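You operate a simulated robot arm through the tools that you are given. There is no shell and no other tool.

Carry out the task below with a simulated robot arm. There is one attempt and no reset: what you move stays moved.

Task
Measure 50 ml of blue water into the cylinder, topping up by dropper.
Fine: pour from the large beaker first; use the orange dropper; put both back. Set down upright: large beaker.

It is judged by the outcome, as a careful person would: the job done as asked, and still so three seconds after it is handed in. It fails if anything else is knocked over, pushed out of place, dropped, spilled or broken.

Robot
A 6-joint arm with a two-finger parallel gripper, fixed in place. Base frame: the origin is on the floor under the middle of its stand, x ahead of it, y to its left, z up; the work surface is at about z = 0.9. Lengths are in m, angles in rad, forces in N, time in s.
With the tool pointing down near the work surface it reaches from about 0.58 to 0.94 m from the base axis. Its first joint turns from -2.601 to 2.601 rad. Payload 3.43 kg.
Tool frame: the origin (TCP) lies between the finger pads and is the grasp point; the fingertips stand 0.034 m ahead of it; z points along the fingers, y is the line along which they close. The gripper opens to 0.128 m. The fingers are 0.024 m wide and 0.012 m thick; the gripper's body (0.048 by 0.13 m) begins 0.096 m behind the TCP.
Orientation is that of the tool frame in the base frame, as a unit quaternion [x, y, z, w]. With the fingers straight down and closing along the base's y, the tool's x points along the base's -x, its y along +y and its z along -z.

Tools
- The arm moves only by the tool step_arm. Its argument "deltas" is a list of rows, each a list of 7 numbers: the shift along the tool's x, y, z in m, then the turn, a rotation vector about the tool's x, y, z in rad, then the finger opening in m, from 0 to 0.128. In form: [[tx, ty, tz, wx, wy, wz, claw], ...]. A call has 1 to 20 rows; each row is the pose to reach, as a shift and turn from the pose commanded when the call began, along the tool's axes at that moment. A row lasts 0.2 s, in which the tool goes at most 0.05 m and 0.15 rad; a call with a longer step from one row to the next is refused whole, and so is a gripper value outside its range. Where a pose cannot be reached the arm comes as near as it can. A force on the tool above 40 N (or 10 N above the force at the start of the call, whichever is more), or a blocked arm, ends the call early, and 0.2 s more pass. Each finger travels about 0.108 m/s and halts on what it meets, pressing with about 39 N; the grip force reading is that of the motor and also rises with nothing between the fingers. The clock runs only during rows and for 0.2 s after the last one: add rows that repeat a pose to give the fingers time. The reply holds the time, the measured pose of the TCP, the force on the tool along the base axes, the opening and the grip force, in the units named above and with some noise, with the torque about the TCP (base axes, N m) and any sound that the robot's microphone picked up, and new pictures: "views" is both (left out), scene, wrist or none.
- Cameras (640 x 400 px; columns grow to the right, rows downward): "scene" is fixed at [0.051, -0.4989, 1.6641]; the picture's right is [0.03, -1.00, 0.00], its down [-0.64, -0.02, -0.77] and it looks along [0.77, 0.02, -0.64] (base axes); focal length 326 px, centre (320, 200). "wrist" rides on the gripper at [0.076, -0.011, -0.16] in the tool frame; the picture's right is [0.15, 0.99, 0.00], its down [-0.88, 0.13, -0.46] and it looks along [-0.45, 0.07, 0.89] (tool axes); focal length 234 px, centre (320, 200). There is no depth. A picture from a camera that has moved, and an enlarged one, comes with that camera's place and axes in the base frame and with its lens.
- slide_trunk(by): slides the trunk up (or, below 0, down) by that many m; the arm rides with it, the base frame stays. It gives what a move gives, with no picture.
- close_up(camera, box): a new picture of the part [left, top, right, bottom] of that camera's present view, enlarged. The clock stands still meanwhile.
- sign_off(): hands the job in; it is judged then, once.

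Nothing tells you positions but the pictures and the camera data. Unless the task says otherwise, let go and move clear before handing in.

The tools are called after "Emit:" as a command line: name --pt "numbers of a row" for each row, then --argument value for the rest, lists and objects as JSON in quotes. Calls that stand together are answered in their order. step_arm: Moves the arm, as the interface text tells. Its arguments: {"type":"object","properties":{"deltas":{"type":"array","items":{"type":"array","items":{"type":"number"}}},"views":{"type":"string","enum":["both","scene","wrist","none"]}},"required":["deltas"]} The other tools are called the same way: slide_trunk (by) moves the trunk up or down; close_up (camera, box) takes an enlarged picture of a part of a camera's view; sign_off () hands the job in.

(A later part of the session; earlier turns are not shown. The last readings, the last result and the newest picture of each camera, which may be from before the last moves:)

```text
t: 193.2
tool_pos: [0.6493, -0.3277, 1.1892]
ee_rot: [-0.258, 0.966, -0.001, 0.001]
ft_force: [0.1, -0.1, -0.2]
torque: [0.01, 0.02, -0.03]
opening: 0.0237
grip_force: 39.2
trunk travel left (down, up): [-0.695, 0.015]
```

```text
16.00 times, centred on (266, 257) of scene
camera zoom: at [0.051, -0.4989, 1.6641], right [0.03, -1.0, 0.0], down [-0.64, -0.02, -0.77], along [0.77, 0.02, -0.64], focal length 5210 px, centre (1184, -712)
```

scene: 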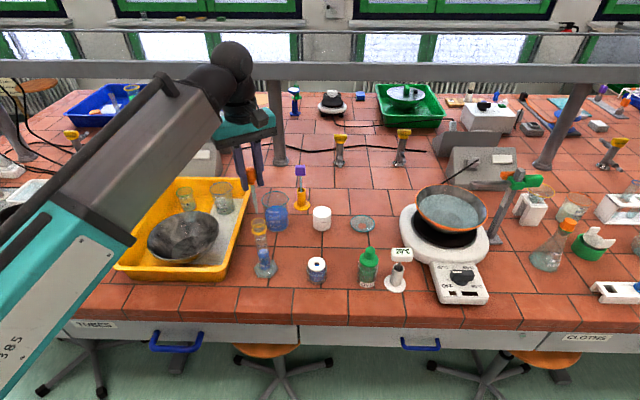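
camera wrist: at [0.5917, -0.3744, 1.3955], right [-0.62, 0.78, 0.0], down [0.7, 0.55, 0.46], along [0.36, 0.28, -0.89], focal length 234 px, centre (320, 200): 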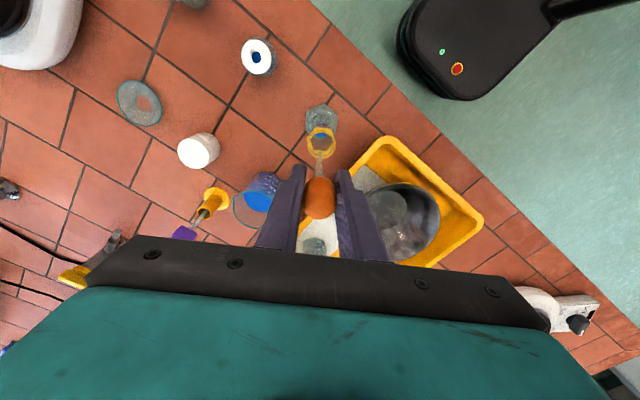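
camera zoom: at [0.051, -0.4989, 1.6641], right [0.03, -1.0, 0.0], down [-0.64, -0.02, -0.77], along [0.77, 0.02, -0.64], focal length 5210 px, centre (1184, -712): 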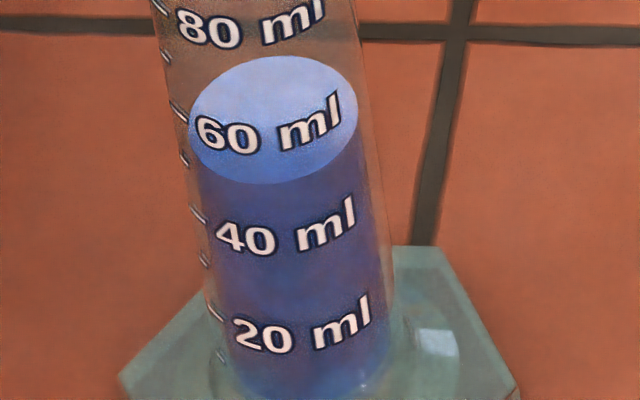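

The level now reads about 49.5 ml by my fit. I'll put the dropper back in its bottle and then take an independent, lower-angle reading with the wrist camera before deciding whether more is needed.

Emit:
step_arm --pt "0 0 -0.012 0 0 0 0.012" --pt "0 0 -0.032 0 0 0 0.012" --pt "0 0 -0.047 0 0 0 0.012" --pt "0.008 -0.01 -0.047 0 0 0 0.012" --pt "0.022 -0.027 -0.047 0 0 0 0.012" --pt "0.036 -0.045 -0.047 0 0 0 0.012" --pt "0.05 -0.062 -0.047 0 0 0 0.012" --pt "0.064 -0.079 -0.047 0 0 0 0.012" --pt "0.077 -0.096 -0.047 0 0 0 0.012" --pt "0.087 -0.108 -0.047 0 0 0 0.012" --pt "0.093 -0.1155 -0.047 0 0 0 0.012" --pt "0.0945 -0.1173 -0.04 0 0 0 0.012" --pt "0.0945 -0.1173 -0.015 0 0 0 0.012" --pt "0.0945 -0.1173 0.015 0 0 0 0.012" --pt "0.0945 -0.1173 0.045 0 0 0 0.012" --pt "0.0945 -0.1173 0.075 0 0 0 0.012" --pt "0.0945 -0.1173 0.095 0 0 0 0.012" --pt "0.0945 -0.1173 0.1 0 0 0 0.012" --pt "0.0945 -0.1173 0.1 0 0 0 0.012" --views "none"

Emit:
close_up --camera "scene" --box '[305, 230, 331, 276]'

Emit:
close_up --camera "scene" --box '[255, 245, 275, 257.5]'

```text
t: 197.2
tool_pos: [0.6269, -0.4759, 1.0888]
ee_rot: [-0.259, 0.966, -0.001, 0.002]
ft_force: [0.1, -0.6, 0.0]
torque: [0.0, 0.03, 0.01]
opening: 0.0233
grip_force: 38.7
trunk travel left (down, up): [-0.695, 0.015]
```

```text
8.70 times, centred on (318, 253) of scene
camera zoom: at [0.051, -0.4989, 1.6641], right [0.03, -1.0, 0.0], down [-0.64, -0.02, -0.77], along [0.77, 0.02, -0.64], focal length 2832 px, centre (337, -261)
```

zoom: 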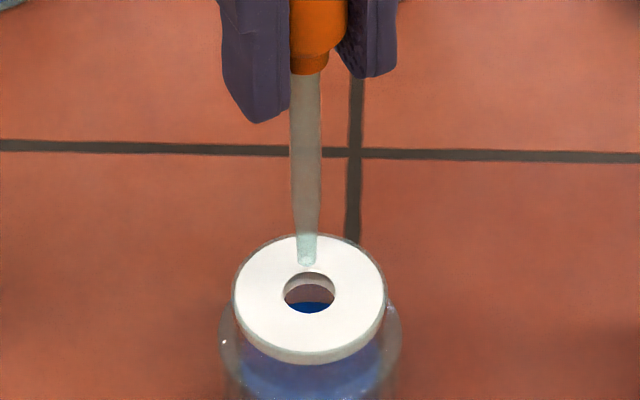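

```text
16.00 times, centred on (265, 251) of scene
camera zoom: at [0.051, -0.4989, 1.6641], right [0.03, -1.0, 0.0], down [-0.64, -0.02, -0.77], along [0.77, 0.02, -0.64], focal length 5210 px, centre (1200, -620)
```

zoom: 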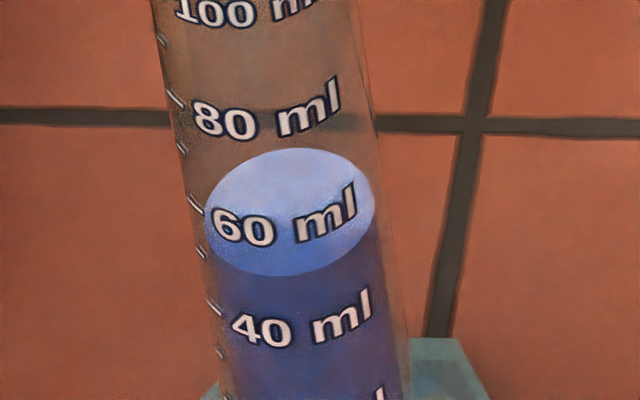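

Aligned over the hole. I'll lower the dropper to its resting depth and release it gently.

Emit:
step_arm --pt "0 0 0.012 0 0 0 0.012" --pt "0 0 0.028 0 0 0 0.012" --pt "0 0 0.044 0 0 0 0.012" --pt "0 0 0.058 0 0 0 0.012" --pt "0 0 0.065 0 0 0 0.012" --pt "0 0 0.0685 0 0 0 0.012" --pt "0 0 0.0685 0 0 0 0.018" --pt "0 0 0.0685 0 0 0 0.023" --pt "0 0 0.0685 0 0 0 0.0245" --pt "0 0 0.0685 0 0 0 0.0255" --pt "0 0 0.0685 0 0 0 0.0265" --pt "0 0 0.0685 0 0 0 0.028" --pt "0 0 0.0685 0 0 0 0.032" --pt "0 0 0.0685 0 0 0 0.04" --pt "0 0 0.0685 0 0 0 0.05" --pt "0 0 0.0685 0 0 0 0.055" --views "none"

Emit:
close_up --camera "scene" --box '[295, 220, 340, 290]'

Emit:
close_up --camera "wrist" --box '[270, 80, 380, 250]'

```text
t: 200.6
tool_pos: [0.6266, -0.4752, 1.0213]
ee_rot: [-0.26, 0.966, 0.0, 0.001]
ft_force: [0.1, -0.6, 0.5]
torque: [0.01, -0.01, 0.03]
opening: 0.055
grip_force: 0.1
trunk travel left (down, up): [-0.695, 0.015]
```

```text
5.71 times, centred on (318, 255) of scene
camera zoom: at [0.051, -0.4989, 1.6641], right [0.03, -1.0, 0.0], down [-0.64, -0.02, -0.77], along [0.77, 0.02, -0.64], focal length 1861 px, centre (334, -114)
```

zoom: 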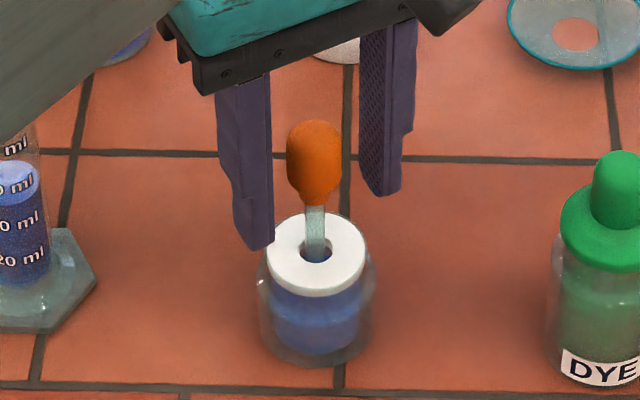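

```text
2.35 times, centred on (325, 165) of wrist
camera zoom: at [0.568, -0.5242, 1.1802], right [-0.62, 0.78, 0.0], down [0.7, 0.55, 0.46], along [0.36, 0.28, -0.89], focal length 551 px, centre (308, 282)
```

zoom: 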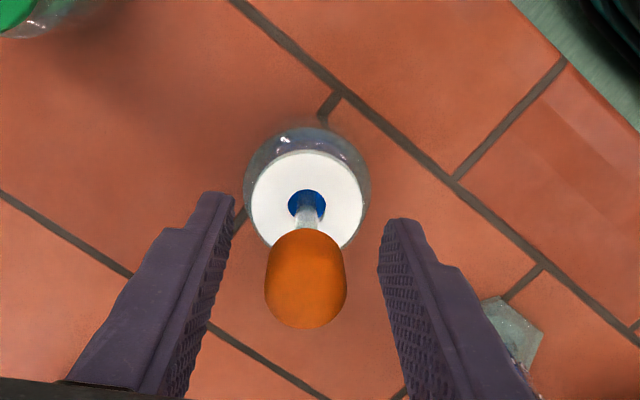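

The dropper stands upright in its bottle again. I'll retreat upward and go to the earlier pose around the beaker, where the wrist camera sees the cylinder from a much lower angle, to verify the reading.

Emit:
step_arm --pt "0 0 -0.02 0 0 0 0.055" --pt "0 0 -0.055 0 0 0 0.055" --pt "0 0 -0.095 0 0 0 0.055" --pt "0 0 -0.135 0 0 0 0.055" --pt "0 0 -0.175 0 0 0 0.06" --pt "0 0 -0.21 0 0 0 0.07" --pt "-0.02 0.001 -0.215 0 0 -0.08 0.08" --pt "-0.043 0.002 -0.215 0 0 -0.17 0.09" --pt "-0.066 0.003 -0.215 0 0 -0.27 0.1" --pt "-0.09 0.0045 -0.215 0 0 -0.37 0.11" --pt "-0.114 0.006 -0.215 0 0 -0.47 0.12" --pt "-0.138 0.007 -0.215 0 0 -0.57 0.128" --pt "-0.162 0.008 -0.215 0 0 -0.67 0.128" --pt "-0.186 0.0095 -0.215 0 0 -0.77 0.128" --pt "-0.21 0.0105 -0.215 0 0 -0.87 0.128" --pt "-0.232 0.0117 -0.215 0 0 -0.97 0.128" --pt "-0.248 0.0125 -0.215 0 0 -1.03 0.128" --pt "-0.2552 0.0128 -0.215 0 0 -1.047 0.128" --pt "-0.2552 0.0128 -0.215 0 0 -1.047 0.128"

Emit:
close_up --camera "wrist" --box '[270, 80, 370, 180]'

```text
t: 204.6
tool_pos: [0.8395, -0.337, 1.2363]
ee_rot: [0.707, -0.707, 0.002, 0.0]
ft_force: [0.2, 1.0, -0.3]
torque: [-0.02, -0.02, -0.01]
opening: 0.1277
grip_force: 0.1
trunk travel left (down, up): [-0.695, 0.015]
camera wrist: at [0.8513, -0.4121, 1.3952], right [-0.99, -0.15, 0.0], down [-0.13, 0.88, 0.45], along [-0.06, 0.45, -0.89], focal length 234 px, centre (320, 200)
```

scene: 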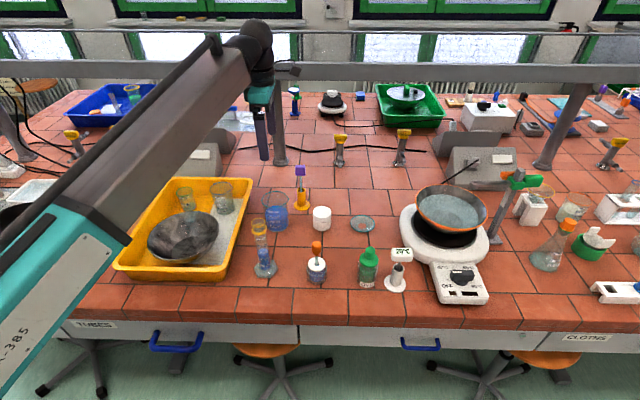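
wrist: 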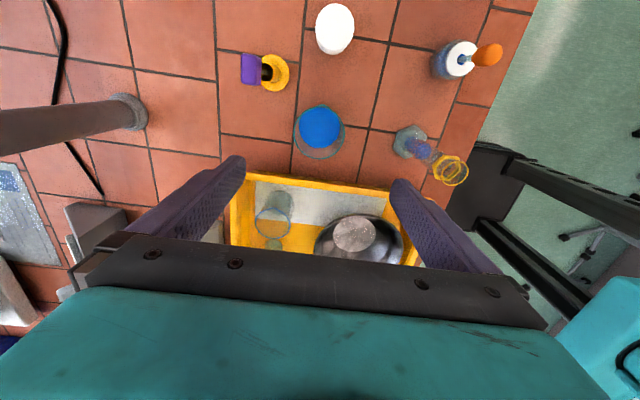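

```text
4.00 times, centred on (320, 130) of wrist
camera zoom: at [0.8513, -0.4121, 1.3952], right [-0.99, -0.15, 0.0], down [-0.13, 0.88, 0.45], along [-0.06, 0.45, -0.89], focal length 937 px, centre (320, 480)
```

zoom: 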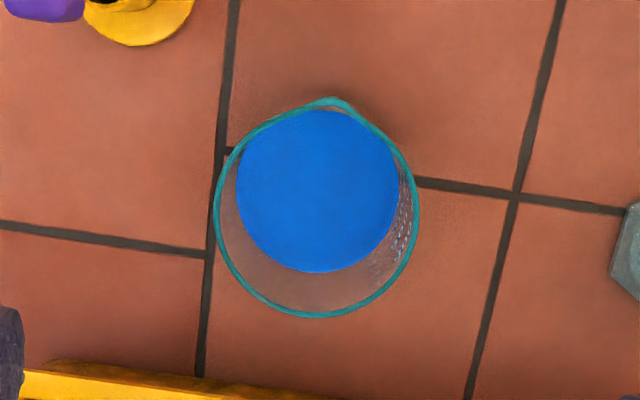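

Centred over the beaker. I'll descend with the fingers wide open around it, without touching, for the low-angle view.

Emit:
step_arm --pt "0 -0.0015 0.02 0 0 0 0.128" --pt "0 -0.0015 0.05 0 0 0 0.128" --pt "0 -0.0015 0.085 0 0 0 0.128" --pt "0 -0.0015 0.12 0 0 0 0.128" --pt "0 -0.0015 0.155 0 0 0 0.128" --pt "0 -0.0015 0.19 0 0 0 0.128" --pt "0 -0.0015 0.22 0 0 0 0.128" --pt "0 -0.0015 0.25 0 0 0 0.128" --pt "0 -0.0015 0.275 0 0 0 0.128" --pt "0 -0.0015 0.288 0 0 0 0.128" --pt "0 -0.0015 0.291 0 0 0 0.128" --pt "0 -0.0015 0.291 0 0 0 0.128" --views "wrist"

Emit:
close_up --camera "wrist" --box '[500, 180, 640, 300]'

Emit:
close_up --camera "wrist" --box '[545, 220, 605, 270]'

```text
t: 207.2
tool_pos: [0.8437, -0.3367, 0.9451]
ee_rot: [0.708, -0.707, 0.002, 0.0]
ft_force: [-0.3, 0.4, 0.2]
torque: [0.01, 0.03, -0.04]
opening: 0.1279
grip_force: 0.1
trunk travel left (down, up): [-0.695, 0.015]
camera wrist: at [0.8555, -0.4135, 1.1047], right [-0.99, -0.15, 0.0], down [-0.13, 0.88, 0.45], along [-0.06, 0.45, -0.89], focal length 234 px, centre (320, 200)
```

wrist: 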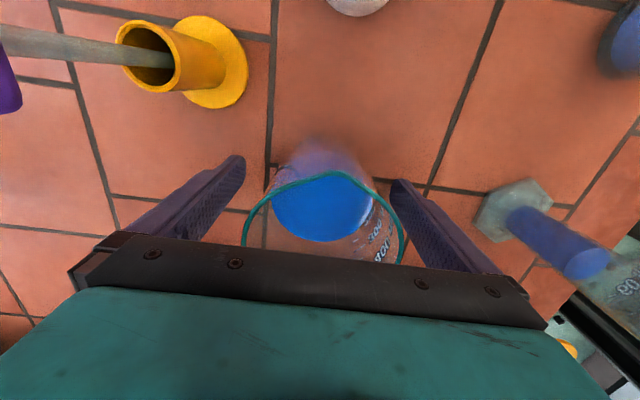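

```text
3.33 times, centred on (570, 240) of wrist
camera zoom: at [0.8555, -0.4135, 1.1047], right [-0.99, -0.15, 0.0], down [-0.13, 0.88, 0.45], along [-0.06, 0.45, -0.89], focal length 781 px, centre (-513, 67)
```

zoom: 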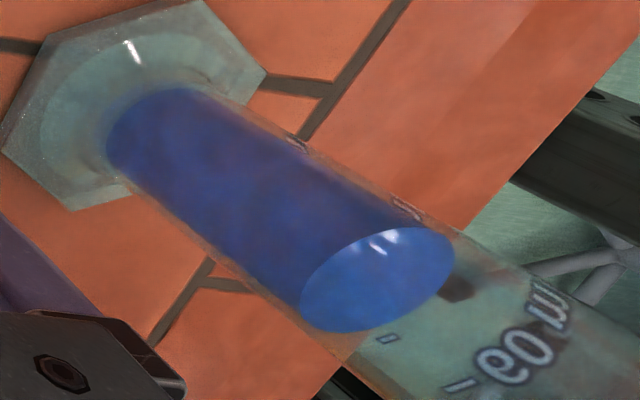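

```text
8.00 times, centred on (575, 245) of wrist
camera zoom: at [0.8555, -0.4135, 1.1047], right [-0.99, -0.15, 0.0], down [-0.13, 0.88, 0.45], along [-0.06, 0.45, -0.89], focal length 1873 px, centre (-1720, -160)
```

zoom: 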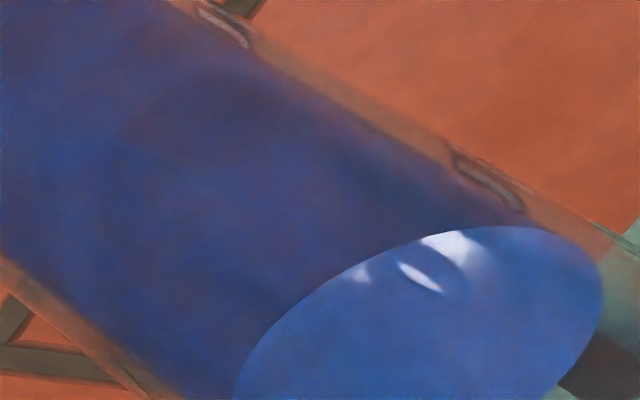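

This view is excellent: the 50 ml tick is visible right next to the liquid surface. I'll zoom in on it.

Emit:
close_up --camera "wrist" --box '[555, 245, 605, 276]'

Emit:
close_up --camera "wrist" --box '[535, 215, 635, 277]'

```text
12.80 times, centred on (580, 260) of wrist
camera zoom: at [0.8555, -0.4135, 1.1047], right [-0.99, -0.15, 0.0], down [-0.13, 0.88, 0.45], along [-0.06, 0.45, -0.89], focal length 2997 px, centre (-3008, -574)
```

zoom: 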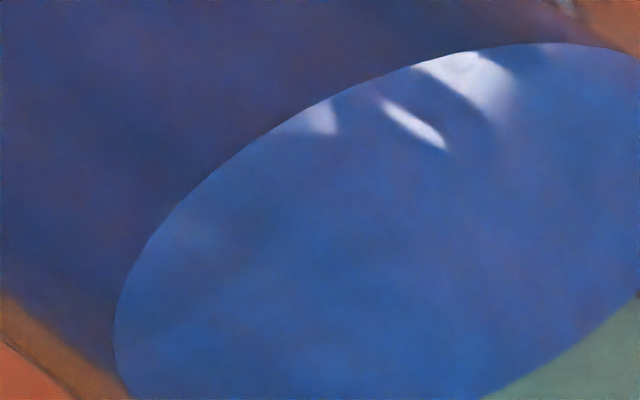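

```text
6.40 times, centred on (585, 246) of wrist
camera zoom: at [0.8555, -0.4135, 1.1047], right [-0.99, -0.15, 0.0], down [-0.13, 0.88, 0.45], along [-0.06, 0.45, -0.89], focal length 1499 px, centre (-1376, -94)
```

zoom: 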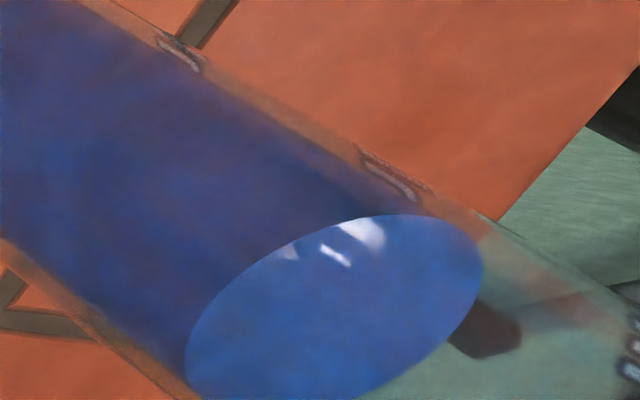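

Emit:
close_up --camera "wrist" --box '[550, 250, 630, 300]'

Emit:
close_up --camera "wrist" --box '[570, 265, 610, 290]'

```text
8.00 times, centred on (590, 275) of wrist
camera zoom: at [0.8555, -0.4135, 1.1047], right [-0.99, -0.15, 0.0], down [-0.13, 0.88, 0.45], along [-0.06, 0.45, -0.89], focal length 1873 px, centre (-1840, -400)
```

zoom: 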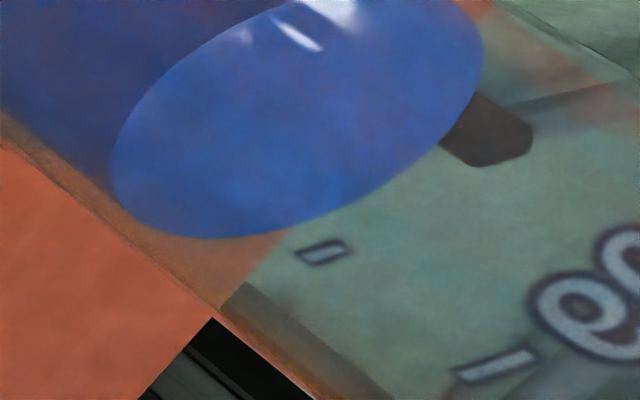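

```text
16.00 times, centred on (590, 278) of wrist
camera zoom: at [0.8555, -0.4135, 1.1047], right [-0.99, -0.15, 0.0], down [-0.13, 0.88, 0.45], along [-0.06, 0.45, -0.89], focal length 3747 px, centre (-4000, -1040)
```

zoom: 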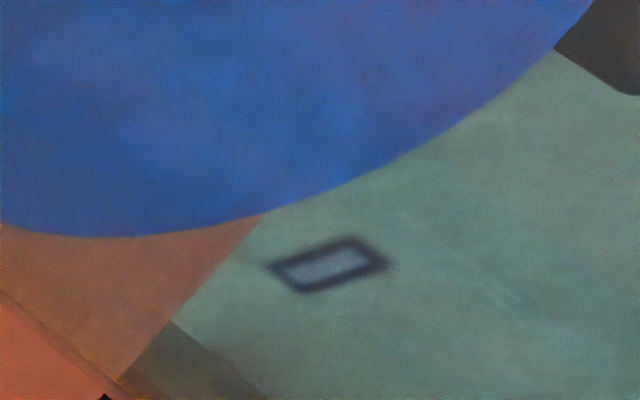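

From this low angle I can compute that the surface is about 1.3–1.5 mm below the 50 ml tick, i.e. about 49.0 ml, which agrees with the scene reading once the glass thickness is accounted for. One more dropper charge of about 0.9 ml should bring it to 50. I'll ascend clear of the beaker first.

Emit:
step_arm --pt "0 0 -0.02 0 0 0 0.128" --pt "0 0 -0.05 0 0 0 0.128" --pt "0 0 -0.085 0 0 0 0.128" --pt "0 0 -0.12 0 0 0 0.128" --pt "0 0 -0.155 0 0 0 0.128" --pt "0 0 -0.19 0 0 0 0.128" --pt "0 0 -0.22 0 0 0 0.128" --pt "0 0 -0.25 0 0 0 0.128" --pt "0 0 -0.28 0 0 0 0.128" --pt "0 0 -0.291 0 0 0 0.128" --pt "0 0 -0.291 0 0 0 0.128" --views "none"

Emit:
step_arm --pt "0.005 0.007 0.001 0 0 0.04 0.12" --pt "0.016 0.024 0.003 0 0 0.12 0.11" --pt "0.029 0.043 0.006 0 0 0.22 0.1" --pt "0.042 0.063 0.008 0 0 0.32 0.09" --pt "0.055 0.083 0.011 0 0 0.42 0.08" --pt "0.068 0.103 0.013 0 0 0.52 0.07" --pt "0.081 0.123 0.016 0 0 0.62 0.06" --pt "0.094 0.143 0.018 0 0 0.72 0.06" --pt "0.107 0.163 0.021 0 0 0.82 0.06" --pt "0.119 0.183 0.023 0 0 0.92 0.06" --pt "0.131 0.201 0.026 0 0 1.0 0.06" --pt "0.137 0.211 0.027 0 0 1.04 0.06" --pt "0.1387 0.2146 0.027 0 0 1.047 0.06" --pt "0.1387 0.2146 0.06 0 0 1.047 0.06" --pt "0.1387 0.2146 0.095 0 0 1.047 0.06" --pt "0.1387 0.2146 0.125 0 0 1.047 0.06" --pt "0.1387 0.2146 0.136 0 0 1.047 0.06" --pt "0.1387 0.2146 0.136 0 0 1.047 0.06" --views "both"

Emit:
close_up --camera "wrist" --box '[270, 80, 380, 200]'

```text
t: 209.6
tool_pos: [0.8396, -0.3355, 1.2362]
ee_rot: [0.707, -0.707, 0.002, -0.001]
ft_force: [-0.8, 1.0, 0.5]
torque: [0.02, -0.01, 0.02]
opening: 0.1281
grip_force: 0.2
out of reach, approached as far as the arm can: row 10, 11
trunk travel left (down, up): [-0.695, 0.015]
```

```text
t: 213.4
tool_pos: [0.6249, -0.4736, 1.099]
ee_rot: [-0.258, 0.966, 0.0, 0.001]
ft_force: [0.0, -0.3, 0.1]
torque: [0.01, 0.03, 0.03]
opening: 0.0598
grip_force: 0.0
trunk travel left (down, up): [-0.695, 0.015]
camera wrist: at [0.5665, -0.522, 1.258], right [-0.62, 0.78, 0.0], down [0.7, 0.55, 0.46], along [0.36, 0.28, -0.89], focal length 234 px, centre (320, 200)
```

scene: 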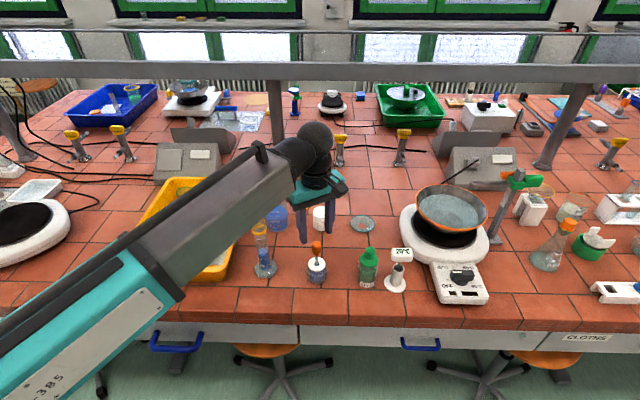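
wrist: 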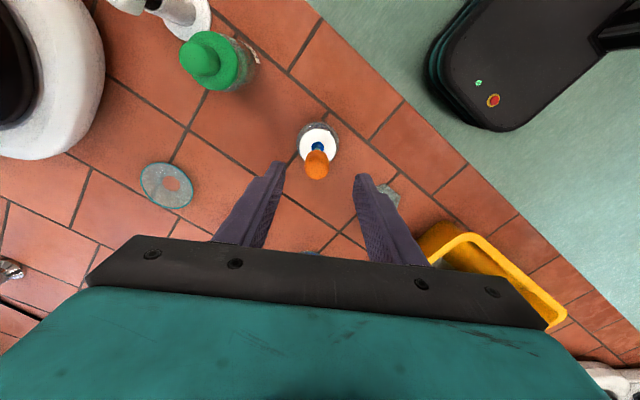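

```text
3.33 times, centred on (325, 140) of wrist
camera zoom: at [0.5665, -0.522, 1.258], right [-0.62, 0.78, 0.0], down [0.7, 0.55, 0.46], along [0.36, 0.28, -0.89], focal length 781 px, centre (303, 400)
```

zoom: 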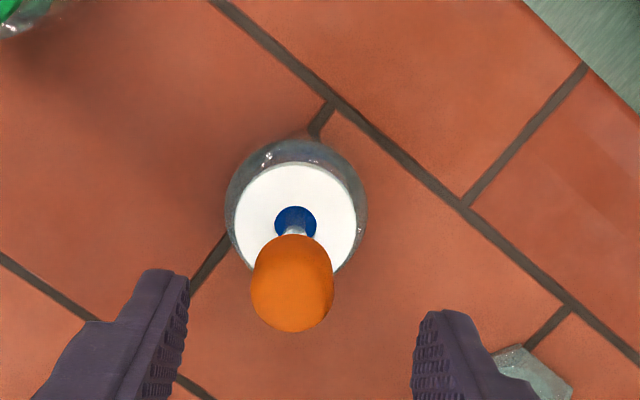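

The bulb is offset by about 3 mm from the finger midline. I'll correct that and lower to gripping height.

Emit:
step_arm --pt "0 -0.003 0.01 0 0 0 0.06" --pt "0 -0.003 0.03 0 0 0 0.06" --pt "0 -0.003 0.05 0 0 0 0.06" --pt "0 -0.003 0.068 0 0 0 0.055" --pt "0 -0.003 0.078 0 0 0 0.045" --pt "0 -0.003 0.078 0 0 0 0.04" --views "none"

Emit:
close_up --camera "wrist" --box '[270, 80, 380, 250]'

Emit:
close_up --camera "scene" --box '[295, 220, 340, 290]'

```text
t: 214.8
tool_pos: [0.6273, -0.4771, 1.0206]
ee_rot: [-0.259, 0.966, -0.001, 0.001]
ft_force: [-0.2, 0.0, -0.4]
torque: [0.02, 0.02, -0.01]
opening: 0.0398
grip_force: 0.0
trunk travel left (down, up): [-0.695, 0.015]
```

```text
2.35 times, centred on (325, 165) of wrist
camera zoom: at [0.5678, -0.5249, 1.1802], right [-0.62, 0.78, 0.0], down [0.7, 0.55, 0.46], along [0.36, 0.28, -0.89], focal length 551 px, centre (308, 282)
```

zoom: 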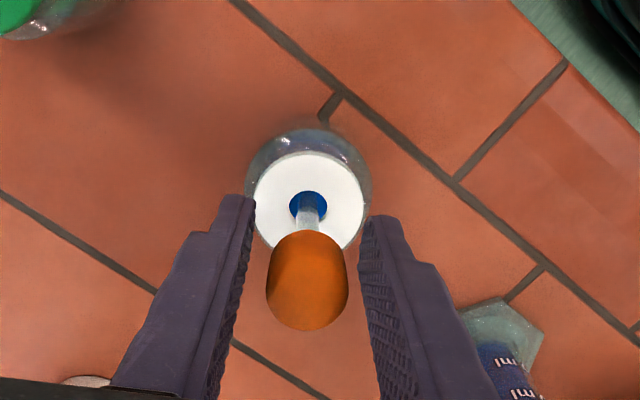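

```text
5.71 times, centred on (318, 255) of scene
camera zoom: at [0.051, -0.4989, 1.6641], right [0.03, -1.0, 0.0], down [-0.64, -0.02, -0.77], along [0.77, 0.02, -0.64], focal length 1861 px, centre (334, -114)
```

zoom: 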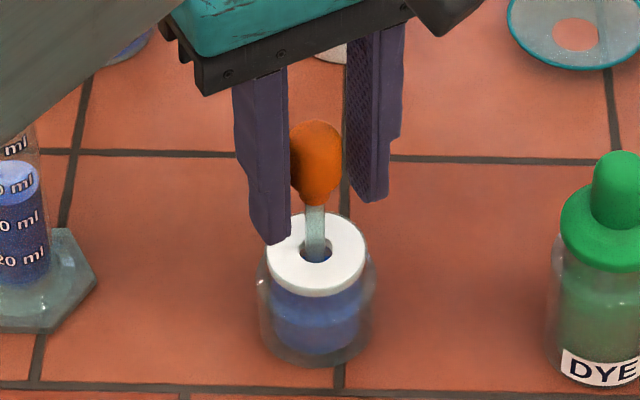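

Centred. I'll grip, squeeze fully while submerged, relax to the light hold to draw, and lift out.

Emit:
step_arm --pt "0 0 0 0 0 0 0.034" --pt "0 0 0 0 0 0 0.028" --pt "0 0 0 0 0 0 0.026" --pt "0 0 0 0 0 0 0.0245" --pt "0 0 0 0 0 0 0.02" --pt "0 0 0 0 0 0 0.012" --pt "0 0 0 0 0 0 0.012" --pt "0 0 0 0 0 0 0.012" --pt "0 0 -0.004 0 0 0 0.012" --pt "0 0 -0.004 0 0 0 0.018" --pt "0 0 -0.004 0 0 0 0.022" --pt "0 0 -0.004 0 0 0 0.024" --pt "0 0 -0.004 0 0 0 0.0245" --pt "0 0 -0.004 0 0 0 0.0245" --pt "0 0 -0.004 0 0 0 0.0245" --pt "0 0 -0.004 0 0 0 0.0245" --views "none"

Emit:
step_arm --pt "0 0 -0.004 0 0 0 0.0245" --pt "0 0 -0.012 0 0 0 0.0245" --pt "0 0 -0.025 0 0 0 0.0245" --pt "0 0 -0.04 0 0 0 0.0245" --pt "0 0 -0.055 0 0 0 0.0245" --pt "0 0 -0.063 0 0 0 0.0245" --pt "0 0 -0.0645 0 0 0 0.0245" --pt "0 0 -0.0645 0 0 0 0.0245" --views "none"

Emit:
close_up --camera "scene" --box '[305, 230, 331, 276]'

```text
t: 218.2
tool_pos: [0.6277, -0.4784, 1.0247]
ee_rot: [-0.259, 0.966, -0.001, 0.001]
ft_force: [0.0, 0.1, -0.1]
torque: [0.01, -0.02, -0.03]
opening: 0.0249
grip_force: 0.3
trunk travel left (down, up): [-0.695, 0.015]
```

```text
t: 220.0
tool_pos: [0.6264, -0.4766, 1.0889]
ee_rot: [-0.258, 0.966, -0.001, 0.001]
ft_force: [0.9, -0.4, 0.3]
torque: [0.01, -0.02, 0.0]
opening: 0.0246
grip_force: 0.0
trunk travel left (down, up): [-0.695, 0.015]
```

```text
8.70 times, centred on (318, 253) of scene
camera zoom: at [0.051, -0.4989, 1.6641], right [0.03, -1.0, 0.0], down [-0.64, -0.02, -0.77], along [0.77, 0.02, -0.64], focal length 2832 px, centre (337, -261)
```

zoom: 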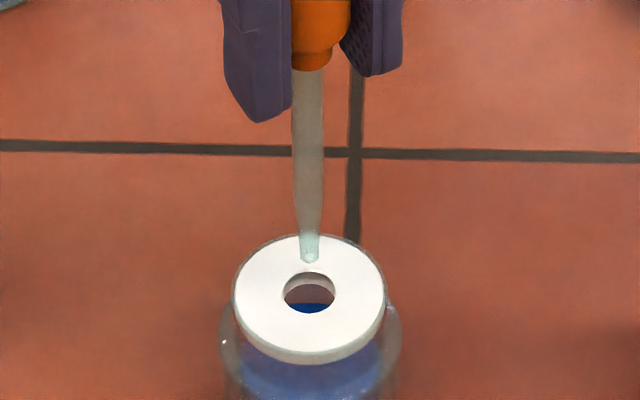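

Held and lifted. Carrying it to the cylinder smoothly.

Emit:
step_arm --pt "0 0 -0.01 0 0 0 0.0245" --pt "0 0 -0.035 0 0 0 0.0245" --pt "0 0 -0.065 0 0 0 0.0245" --pt "0 0 -0.1 0 0 0 0.0245" --pt "0 0 -0.13 0 0 0 0.0245" --pt "0 0 -0.146 0 0 0 0.0245" --pt "-0.008 0.01 -0.147 0 0 0 0.0245" --pt "-0.021 0.026 -0.147 0 0 0 0.0245" --pt "-0.035 0.043 -0.147 0 0 0 0.0245" --pt "-0.049 0.061 -0.147 0 0 0 0.0245" --pt "-0.063 0.078 -0.147 0 0 0 0.0245" --pt "-0.077 0.095 -0.147 0 0 0 0.0245" --pt "-0.088 0.109 -0.147 0 0 0 0.0245" --pt "-0.0935 0.116 -0.147 0 0 0 0.0245" --pt "-0.0945 0.1173 -0.147 0 0 0 0.0245" --pt "-0.0945 0.1173 -0.147 0 0 0 0.0245" --views "none"

Emit:
close_up --camera "scene" --box '[240, 180, 290, 260]'

Emit:
close_up --camera "wrist" --box '[270, 80, 370, 240]'

```text
t: 223.4
tool_pos: [0.6496, -0.3286, 1.2366]
ee_rot: [-0.258, 0.966, 0.0, 0.001]
ft_force: [0.4, 0.6, 0.1]
torque: [0.0, -0.02, -0.02]
opening: 0.025
grip_force: 1.0
trunk travel left (down, up): [-0.695, 0.015]
```

```text
5.00 times, centred on (265, 220) of scene
camera zoom: at [0.051, -0.4989, 1.6641], right [0.03, -1.0, 0.0], down [-0.64, -0.02, -0.77], along [0.77, 0.02, -0.64], focal length 1628 px, centre (595, 100)
```

zoom: 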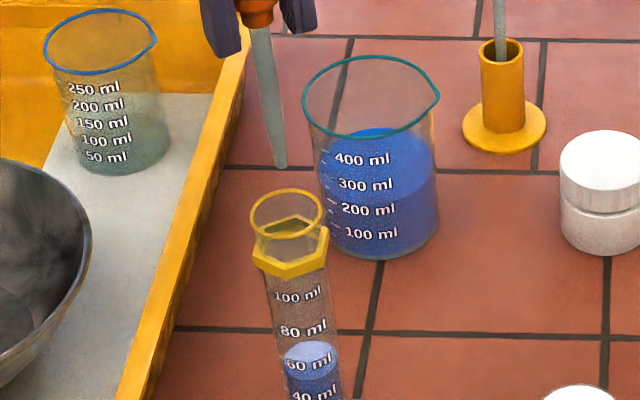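

```text
2.50 times, centred on (320, 160) of wrist
camera zoom: at [0.5901, -0.3762, 1.3959], right [-0.62, 0.78, 0.0], down [0.7, 0.55, 0.46], along [0.36, 0.28, -0.89], focal length 585 px, centre (320, 300)
```

zoom: 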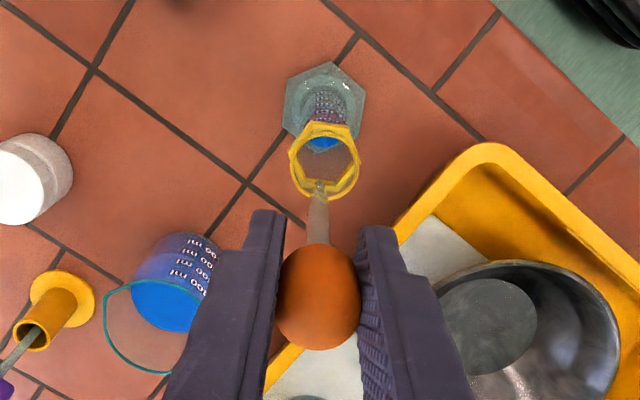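

The tip is over the mouth as before. Lowering it in.

Emit:
step_arm --pt "0 0 0.008 0 0 0 0.0245" --pt "0 0 0.02 0 0 0 0.0245" --pt "0 0 0.032 0 0 0 0.0245" --pt "0 0 0.042 0 0 0 0.0245" --pt "0 0 0.047 0 0 0 0.0245" --pt "0 0 0.047 0 0 0 0.0245" --views "none"

Emit:
close_up --camera "scene" --box '[245, 205, 285, 265]'

Emit:
close_up --camera "scene" --box '[255, 245, 275, 257.5]'

```text
t: 224.8
tool_pos: [0.6505, -0.3283, 1.188]
ee_rot: [-0.259, 0.966, -0.001, 0.001]
ft_force: [-0.1, -0.8, -0.5]
torque: [0.0, -0.01, -0.02]
opening: 0.0246
grip_force: 1.2
trunk travel left (down, up): [-0.695, 0.015]
```

```text
6.67 times, centred on (265, 235) of scene
camera zoom: at [0.051, -0.4989, 1.6641], right [0.03, -1.0, 0.0], down [-0.64, -0.02, -0.77], along [0.77, 0.02, -0.64], focal length 2171 px, centre (687, -33)
```

zoom: 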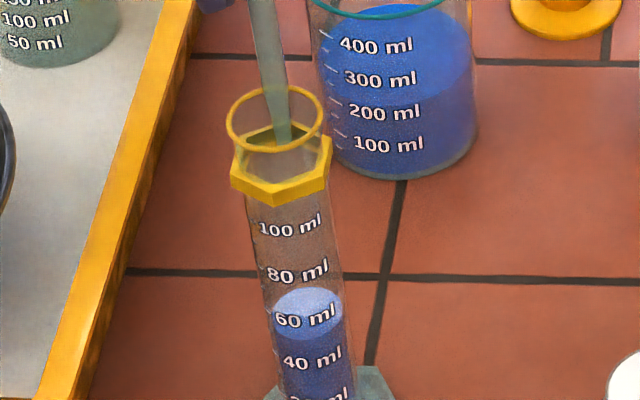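

```text
16.00 times, centred on (265, 251) of scene
camera zoom: at [0.051, -0.4989, 1.6641], right [0.03, -1.0, 0.0], down [-0.64, -0.02, -0.77], along [0.77, 0.02, -0.64], focal length 5210 px, centre (1200, -620)
```

zoom: 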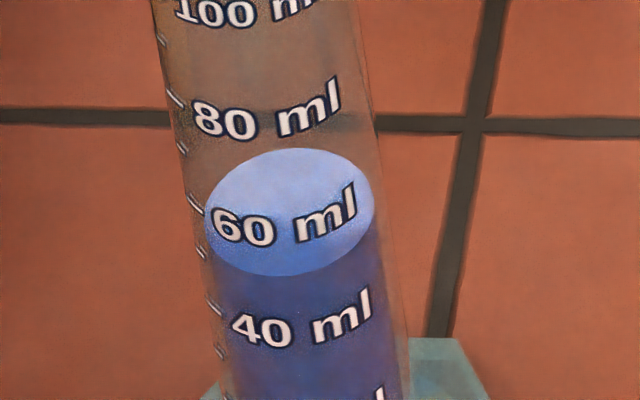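

The tip is in the mouth; squeezing fully for the last top-up.

Emit:
step_arm --pt "0 0 0 0 0 0 0.02" --pt "0 0 0 0 0 0 0.016" --pt "0 0 0 0 0 0 0.012" --pt "0 0 0 0 0 0 0.012" --pt "0 0 0 0 0 0 0.012" --views "none"

Emit:
close_up --camera "scene" --box '[255, 245, 275, 257.5]'

Emit:
close_up --camera "scene" --box '[258, 249, 274, 265]'

```text
t: 226.0
tool_pos: [0.6505, -0.3284, 1.1899]
ee_rot: [-0.26, 0.966, 0.0, 0.002]
ft_force: [1.3, 0.4, -0.2]
torque: [-0.01, 0.01, 0.02]
opening: 0.0235
grip_force: 38.8
trunk travel left (down, up): [-0.695, 0.015]
```

```text
16.00 times, centred on (265, 251) of scene
camera zoom: at [0.051, -0.4989, 1.6641], right [0.03, -1.0, 0.0], down [-0.64, -0.02, -0.77], along [0.77, 0.02, -0.64], focal length 5210 px, centre (1200, -620)
```

zoom: 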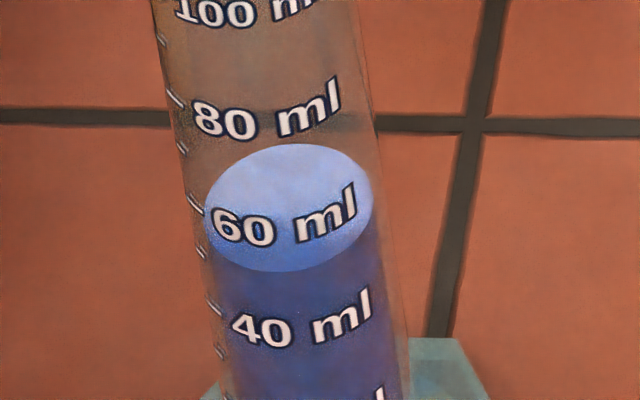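

```text
16.00 times, centred on (266, 257) of scene
camera zoom: at [0.051, -0.4989, 1.6641], right [0.03, -1.0, 0.0], down [-0.64, -0.02, -0.77], along [0.77, 0.02, -0.64], focal length 5210 px, centre (1184, -712)
```

zoom: 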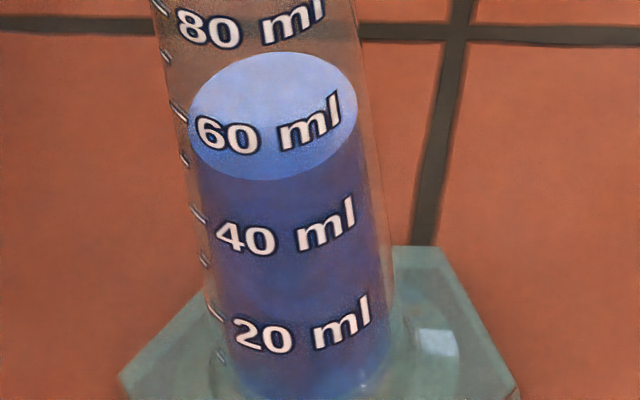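

The level now sits at about 50 ml: the ellipse centre is right at the midpoint between the 40 and 60 circles. I'll return the dropper to its bottle.

Emit:
step_arm --pt "0 0 -0.012 0 0 0 0.012" --pt "0 0 -0.032 0 0 0 0.012" --pt "0 0 -0.047 0 0 0 0.012" --pt "0.008 -0.01 -0.047 0 0 0 0.012" --pt "0.022 -0.027 -0.047 0 0 0 0.012" --pt "0.036 -0.045 -0.047 0 0 0 0.012" --pt "0.05 -0.062 -0.047 0 0 0 0.012" --pt "0.064 -0.079 -0.047 0 0 0 0.012" --pt "0.077 -0.096 -0.047 0 0 0 0.012" --pt "0.087 -0.108 -0.047 0 0 0 0.012" --pt "0.093 -0.1155 -0.047 0 0 0 0.012" --pt "0.0945 -0.1173 -0.04 0 0 0 0.012" --pt "0.0945 -0.1173 -0.015 0 0 0 0.012" --pt "0.0945 -0.1173 0.015 0 0 0 0.012" --pt "0.0945 -0.1173 0.045 0 0 0 0.012" --pt "0.0945 -0.1173 0.075 0 0 0 0.012" --pt "0.0945 -0.1173 0.095 0 0 0 0.012" --pt "0.0945 -0.1173 0.1 0 0 0 0.012" --pt "0.0945 -0.1173 0.1 0 0 0 0.012" --views "none"

Emit:
close_up --camera "scene" --box '[305, 230, 331, 276]'

Emit:
close_up --camera "wrist" --box '[290, 110, 350, 230]'

Emit:
close_up --camera "scene" --box '[255, 245, 275, 257.5]'

```text
t: 230.0
tool_pos: [0.6271, -0.4767, 1.0878]
ee_rot: [-0.258, 0.966, -0.001, 0.002]
ft_force: [-0.6, -0.8, -0.3]
torque: [-0.04, 0.04, 0.02]
opening: 0.0234
grip_force: 38.7
trunk travel left (down, up): [-0.695, 0.015]
```

```text
8.70 times, centred on (318, 253) of scene
camera zoom: at [0.051, -0.4989, 1.6641], right [0.03, -1.0, 0.0], down [-0.64, -0.02, -0.77], along [0.77, 0.02, -0.64], focal length 2832 px, centre (337, -261)
```

zoom: 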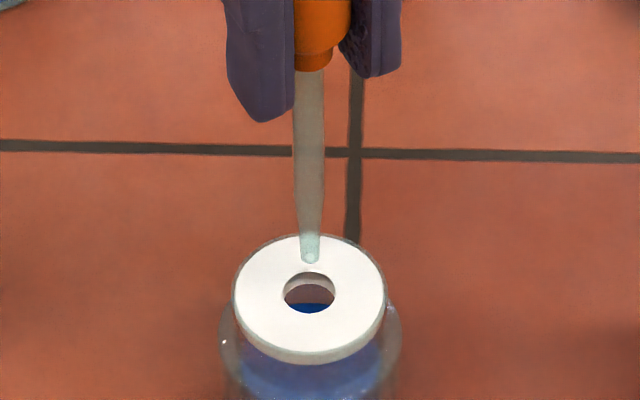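

```text
3.33 times, centred on (320, 170) of wrist
camera zoom: at [0.5678, -0.5251, 1.2487], right [-0.62, 0.78, 0.0], down [0.7, 0.55, 0.46], along [0.36, 0.28, -0.89], focal length 781 px, centre (320, 300)
```

zoom: 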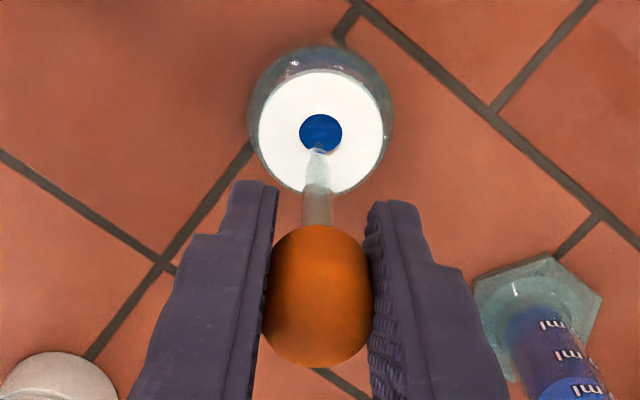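

```text
16.00 times, centred on (265, 251) of scene
camera zoom: at [0.051, -0.4989, 1.6641], right [0.03, -1.0, 0.0], down [-0.64, -0.02, -0.77], along [0.77, 0.02, -0.64], focal length 5210 px, centre (1200, -620)
```

zoom: 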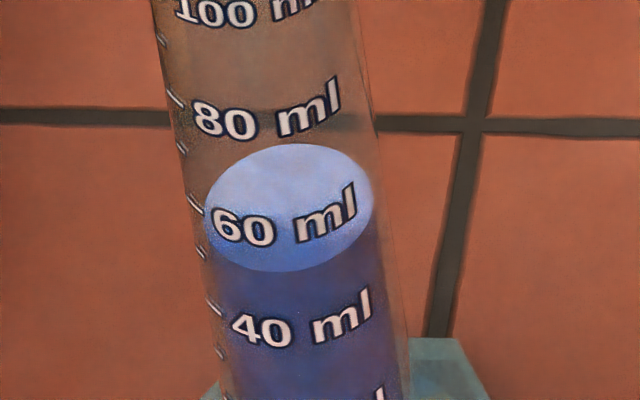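

Aligned over the hole. I'll lower it fully and release.

Emit:
step_arm --pt "0 0 0.012 0 0 0 0.012" --pt "0 0 0.028 0 0 0 0.012" --pt "0 0 0.044 0 0 0 0.012" --pt "0 0 0.058 0 0 0 0.012" --pt "0 0 0.065 0 0 0 0.012" --pt "0 0 0.068 0 0 0 0.012" --pt "0 0 0.068 0 0 0 0.018" --pt "0 0 0.068 0 0 0 0.023" --pt "0 0 0.068 0 0 0 0.0245" --pt "0 0 0.068 0 0 0 0.0255" --pt "0 0 0.068 0 0 0 0.0265" --pt "0 0 0.068 0 0 0 0.028" --pt "0 0 0.068 0 0 0 0.032" --pt "0 0 0.068 0 0 0 0.04" --pt "0 0 0.068 0 0 0 0.05" --pt "0 0 0.068 0 0 0 0.055" --views "none"

Emit:
close_up --camera "scene" --box '[295, 220, 340, 290]'

Emit:
close_up --camera "wrist" --box '[270, 80, 380, 250]'

```text
t: 233.4
tool_pos: [0.6271, -0.4772, 1.0221]
ee_rot: [-0.259, 0.966, -0.001, 0.001]
ft_force: [0.3, -0.5, 0.6]
torque: [0.0, 0.01, 0.02]
opening: 0.0551
grip_force: 0.2
trunk travel left (down, up): [-0.695, 0.015]
```

```text
5.71 times, centred on (318, 255) of scene
camera zoom: at [0.051, -0.4989, 1.6641], right [0.03, -1.0, 0.0], down [-0.64, -0.02, -0.77], along [0.77, 0.02, -0.64], focal length 1861 px, centre (334, -114)
```

zoom: 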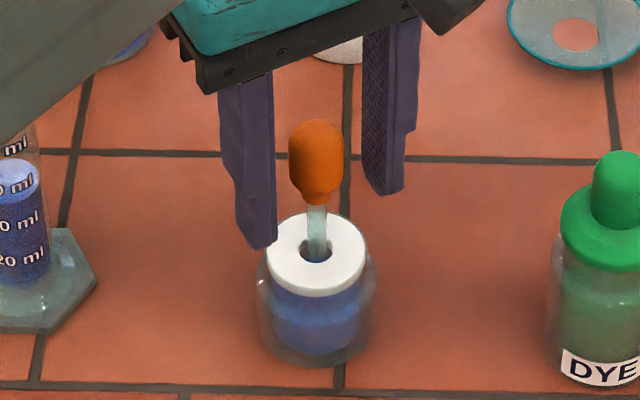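

```text
2.35 times, centred on (325, 165) of wrist
camera zoom: at [0.5679, -0.5255, 1.181], right [-0.62, 0.78, 0.0], down [0.7, 0.55, 0.46], along [0.36, 0.28, -0.89], focal length 551 px, centre (308, 282)
```

zoom: 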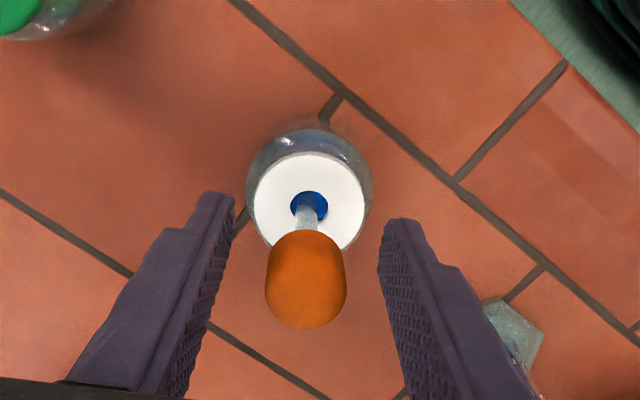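

The dropper stands in its bottle. I'll rise clear, and make one last low-angle check of the level from the pose around the beaker.

Emit:
step_arm --pt "0 0 -0.02 0 0 0 0.055" --pt "0 0 -0.055 0 0 0 0.055" --pt "0 0 -0.095 0 0 0 0.055" --pt "0 0 -0.135 0 0 0 0.055" --pt "0 0 -0.175 0 0 0 0.06" --pt "0 0 -0.205 0 0 0 0.07" --pt "-0.02 0.001 -0.208 0 0 -0.08 0.08" --pt "-0.043 0.002 -0.208 0 0 -0.17 0.09" --pt "-0.066 0.003 -0.208 0 0 -0.27 0.1" --pt "-0.09 0.0045 -0.208 0 0 -0.37 0.11" --pt "-0.114 0.006 -0.208 0 0 -0.47 0.12" --pt "-0.138 0.007 -0.208 0 0 -0.57 0.128" --pt "-0.162 0.008 -0.208 0 0 -0.67 0.128" --pt "-0.186 0.0095 -0.208 0 0 -0.77 0.128" --pt "-0.21 0.0105 -0.208 0 0 -0.87 0.128" --pt "-0.232 0.0117 -0.208 0 0 -0.97 0.128" --pt "-0.248 0.0125 -0.208 0 0 -1.03 0.128" --pt "-0.256 0.0135 -0.208 0 0 -1.047 0.128" --pt "-0.256 0.0135 -0.208 0 0 -1.047 0.128"

Emit:
close_up --camera "wrist" --box '[270, 80, 370, 180]'

```text
t: 237.4
tool_pos: [0.8416, -0.3374, 1.2301]
ee_rot: [-0.707, 0.707, -0.002, 0.001]
ft_force: [-1.1, 0.2, 0.2]
torque: [-0.01, 0.01, -0.01]
opening: 0.1279
grip_force: 0.1
trunk travel left (down, up): [-0.695, 0.015]
camera wrist: at [0.8528, -0.413, 1.3895], right [-0.99, -0.15, 0.0], down [-0.13, 0.88, 0.45], along [-0.06, 0.45, -0.89], focal length 234 px, centre (320, 200)
```

scene: 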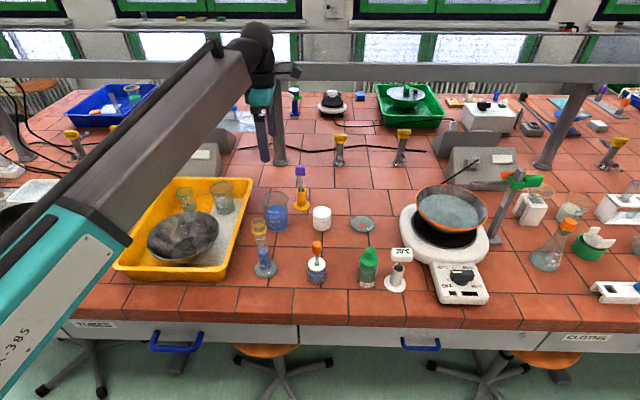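
wrist: 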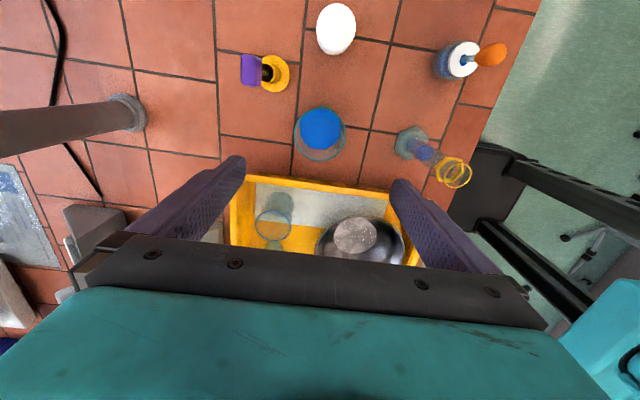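

```text
4.00 times, centred on (320, 130) of wrist
camera zoom: at [0.8528, -0.413, 1.3895], right [-0.99, -0.15, 0.0], down [-0.13, 0.88, 0.45], along [-0.06, 0.45, -0.89], focal length 937 px, centre (320, 480)
```

zoom: 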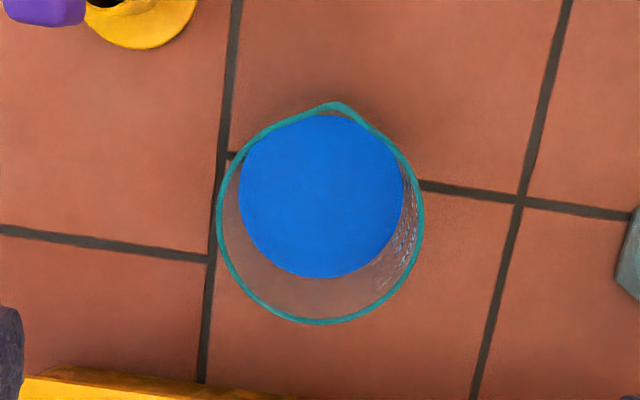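

Emit:
step_arm --pt "0 0 0.02 0 0 0 0.128" --pt "0 0 0.05 0 0 0 0.128" --pt "0 0 0.085 0 0 0 0.128" --pt "0 0 0.12 0 0 0 0.128" --pt "0 0 0.155 0 0 0 0.128" --pt "0 0 0.19 0 0 0 0.128" --pt "0 0 0.22 0 0 0 0.128" --pt "0 0 0.25 0 0 0 0.128" --pt "0 0 0.272 0 0 0 0.128" --pt "0 0 0.283 0 0 0 0.128" --pt "0 0 0.285 0 0 0 0.128" --pt "0 0 0.285 0 0 0 0.128" --views "wrist"

Emit:
close_up --camera "wrist" --box '[550, 250, 630, 300]'

Emit:
close_up --camera "wrist" --box '[570, 265, 610, 290]'

```text
t: 240.0
tool_pos: [0.8426, -0.3378, 0.9455]
ee_rot: [-0.707, 0.707, -0.001, 0.001]
ft_force: [0.1, -0.3, -0.9]
torque: [-0.02, 0.0, -0.02]
opening: 0.1279
grip_force: 0.1
trunk travel left (down, up): [-0.695, 0.015]
camera wrist: at [0.8542, -0.4134, 1.1048], right [-0.99, -0.15, 0.0], down [-0.13, 0.88, 0.45], along [-0.06, 0.45, -0.89], focal length 234 px, centre (320, 200)
```

wrist: 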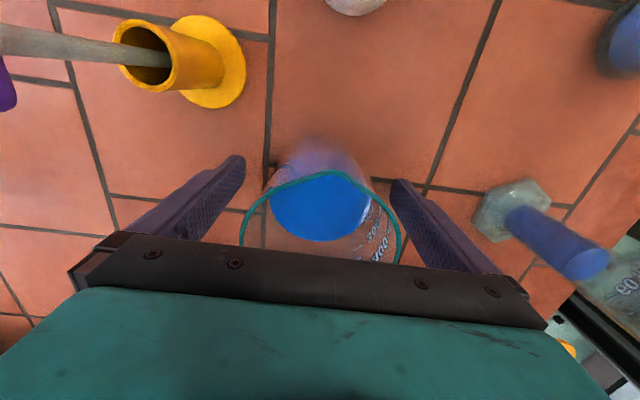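

```text
8.00 times, centred on (590, 275) of wrist
camera zoom: at [0.8542, -0.4134, 1.1048], right [-0.99, -0.15, 0.0], down [-0.13, 0.88, 0.45], along [-0.06, 0.45, -0.89], focal length 1873 px, centre (-1840, -400)
```

zoom: 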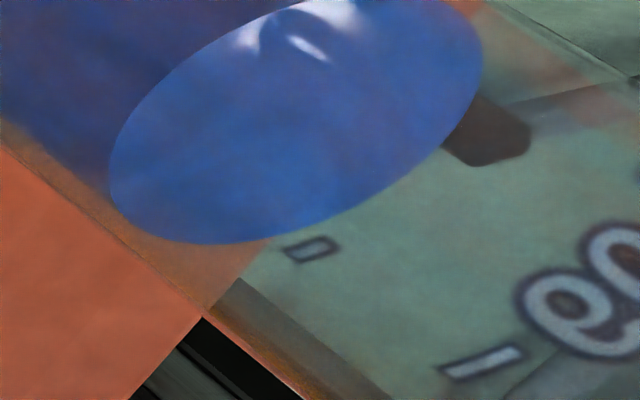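

```text
16.00 times, centred on (590, 278) of wrist
camera zoom: at [0.8542, -0.4134, 1.1048], right [-0.99, -0.15, 0.0], down [-0.13, 0.88, 0.45], along [-0.06, 0.45, -0.89], focal length 3747 px, centre (-4000, -1040)
```

zoom: 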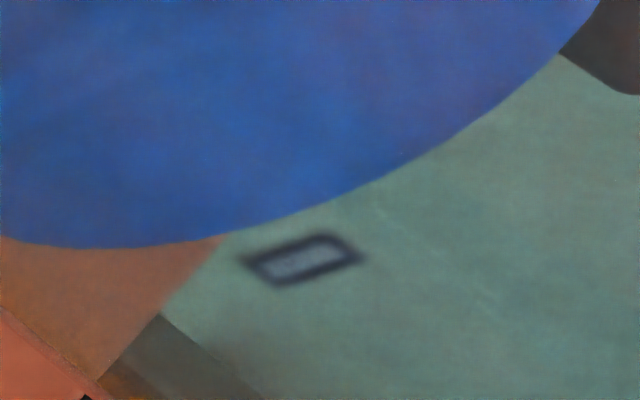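

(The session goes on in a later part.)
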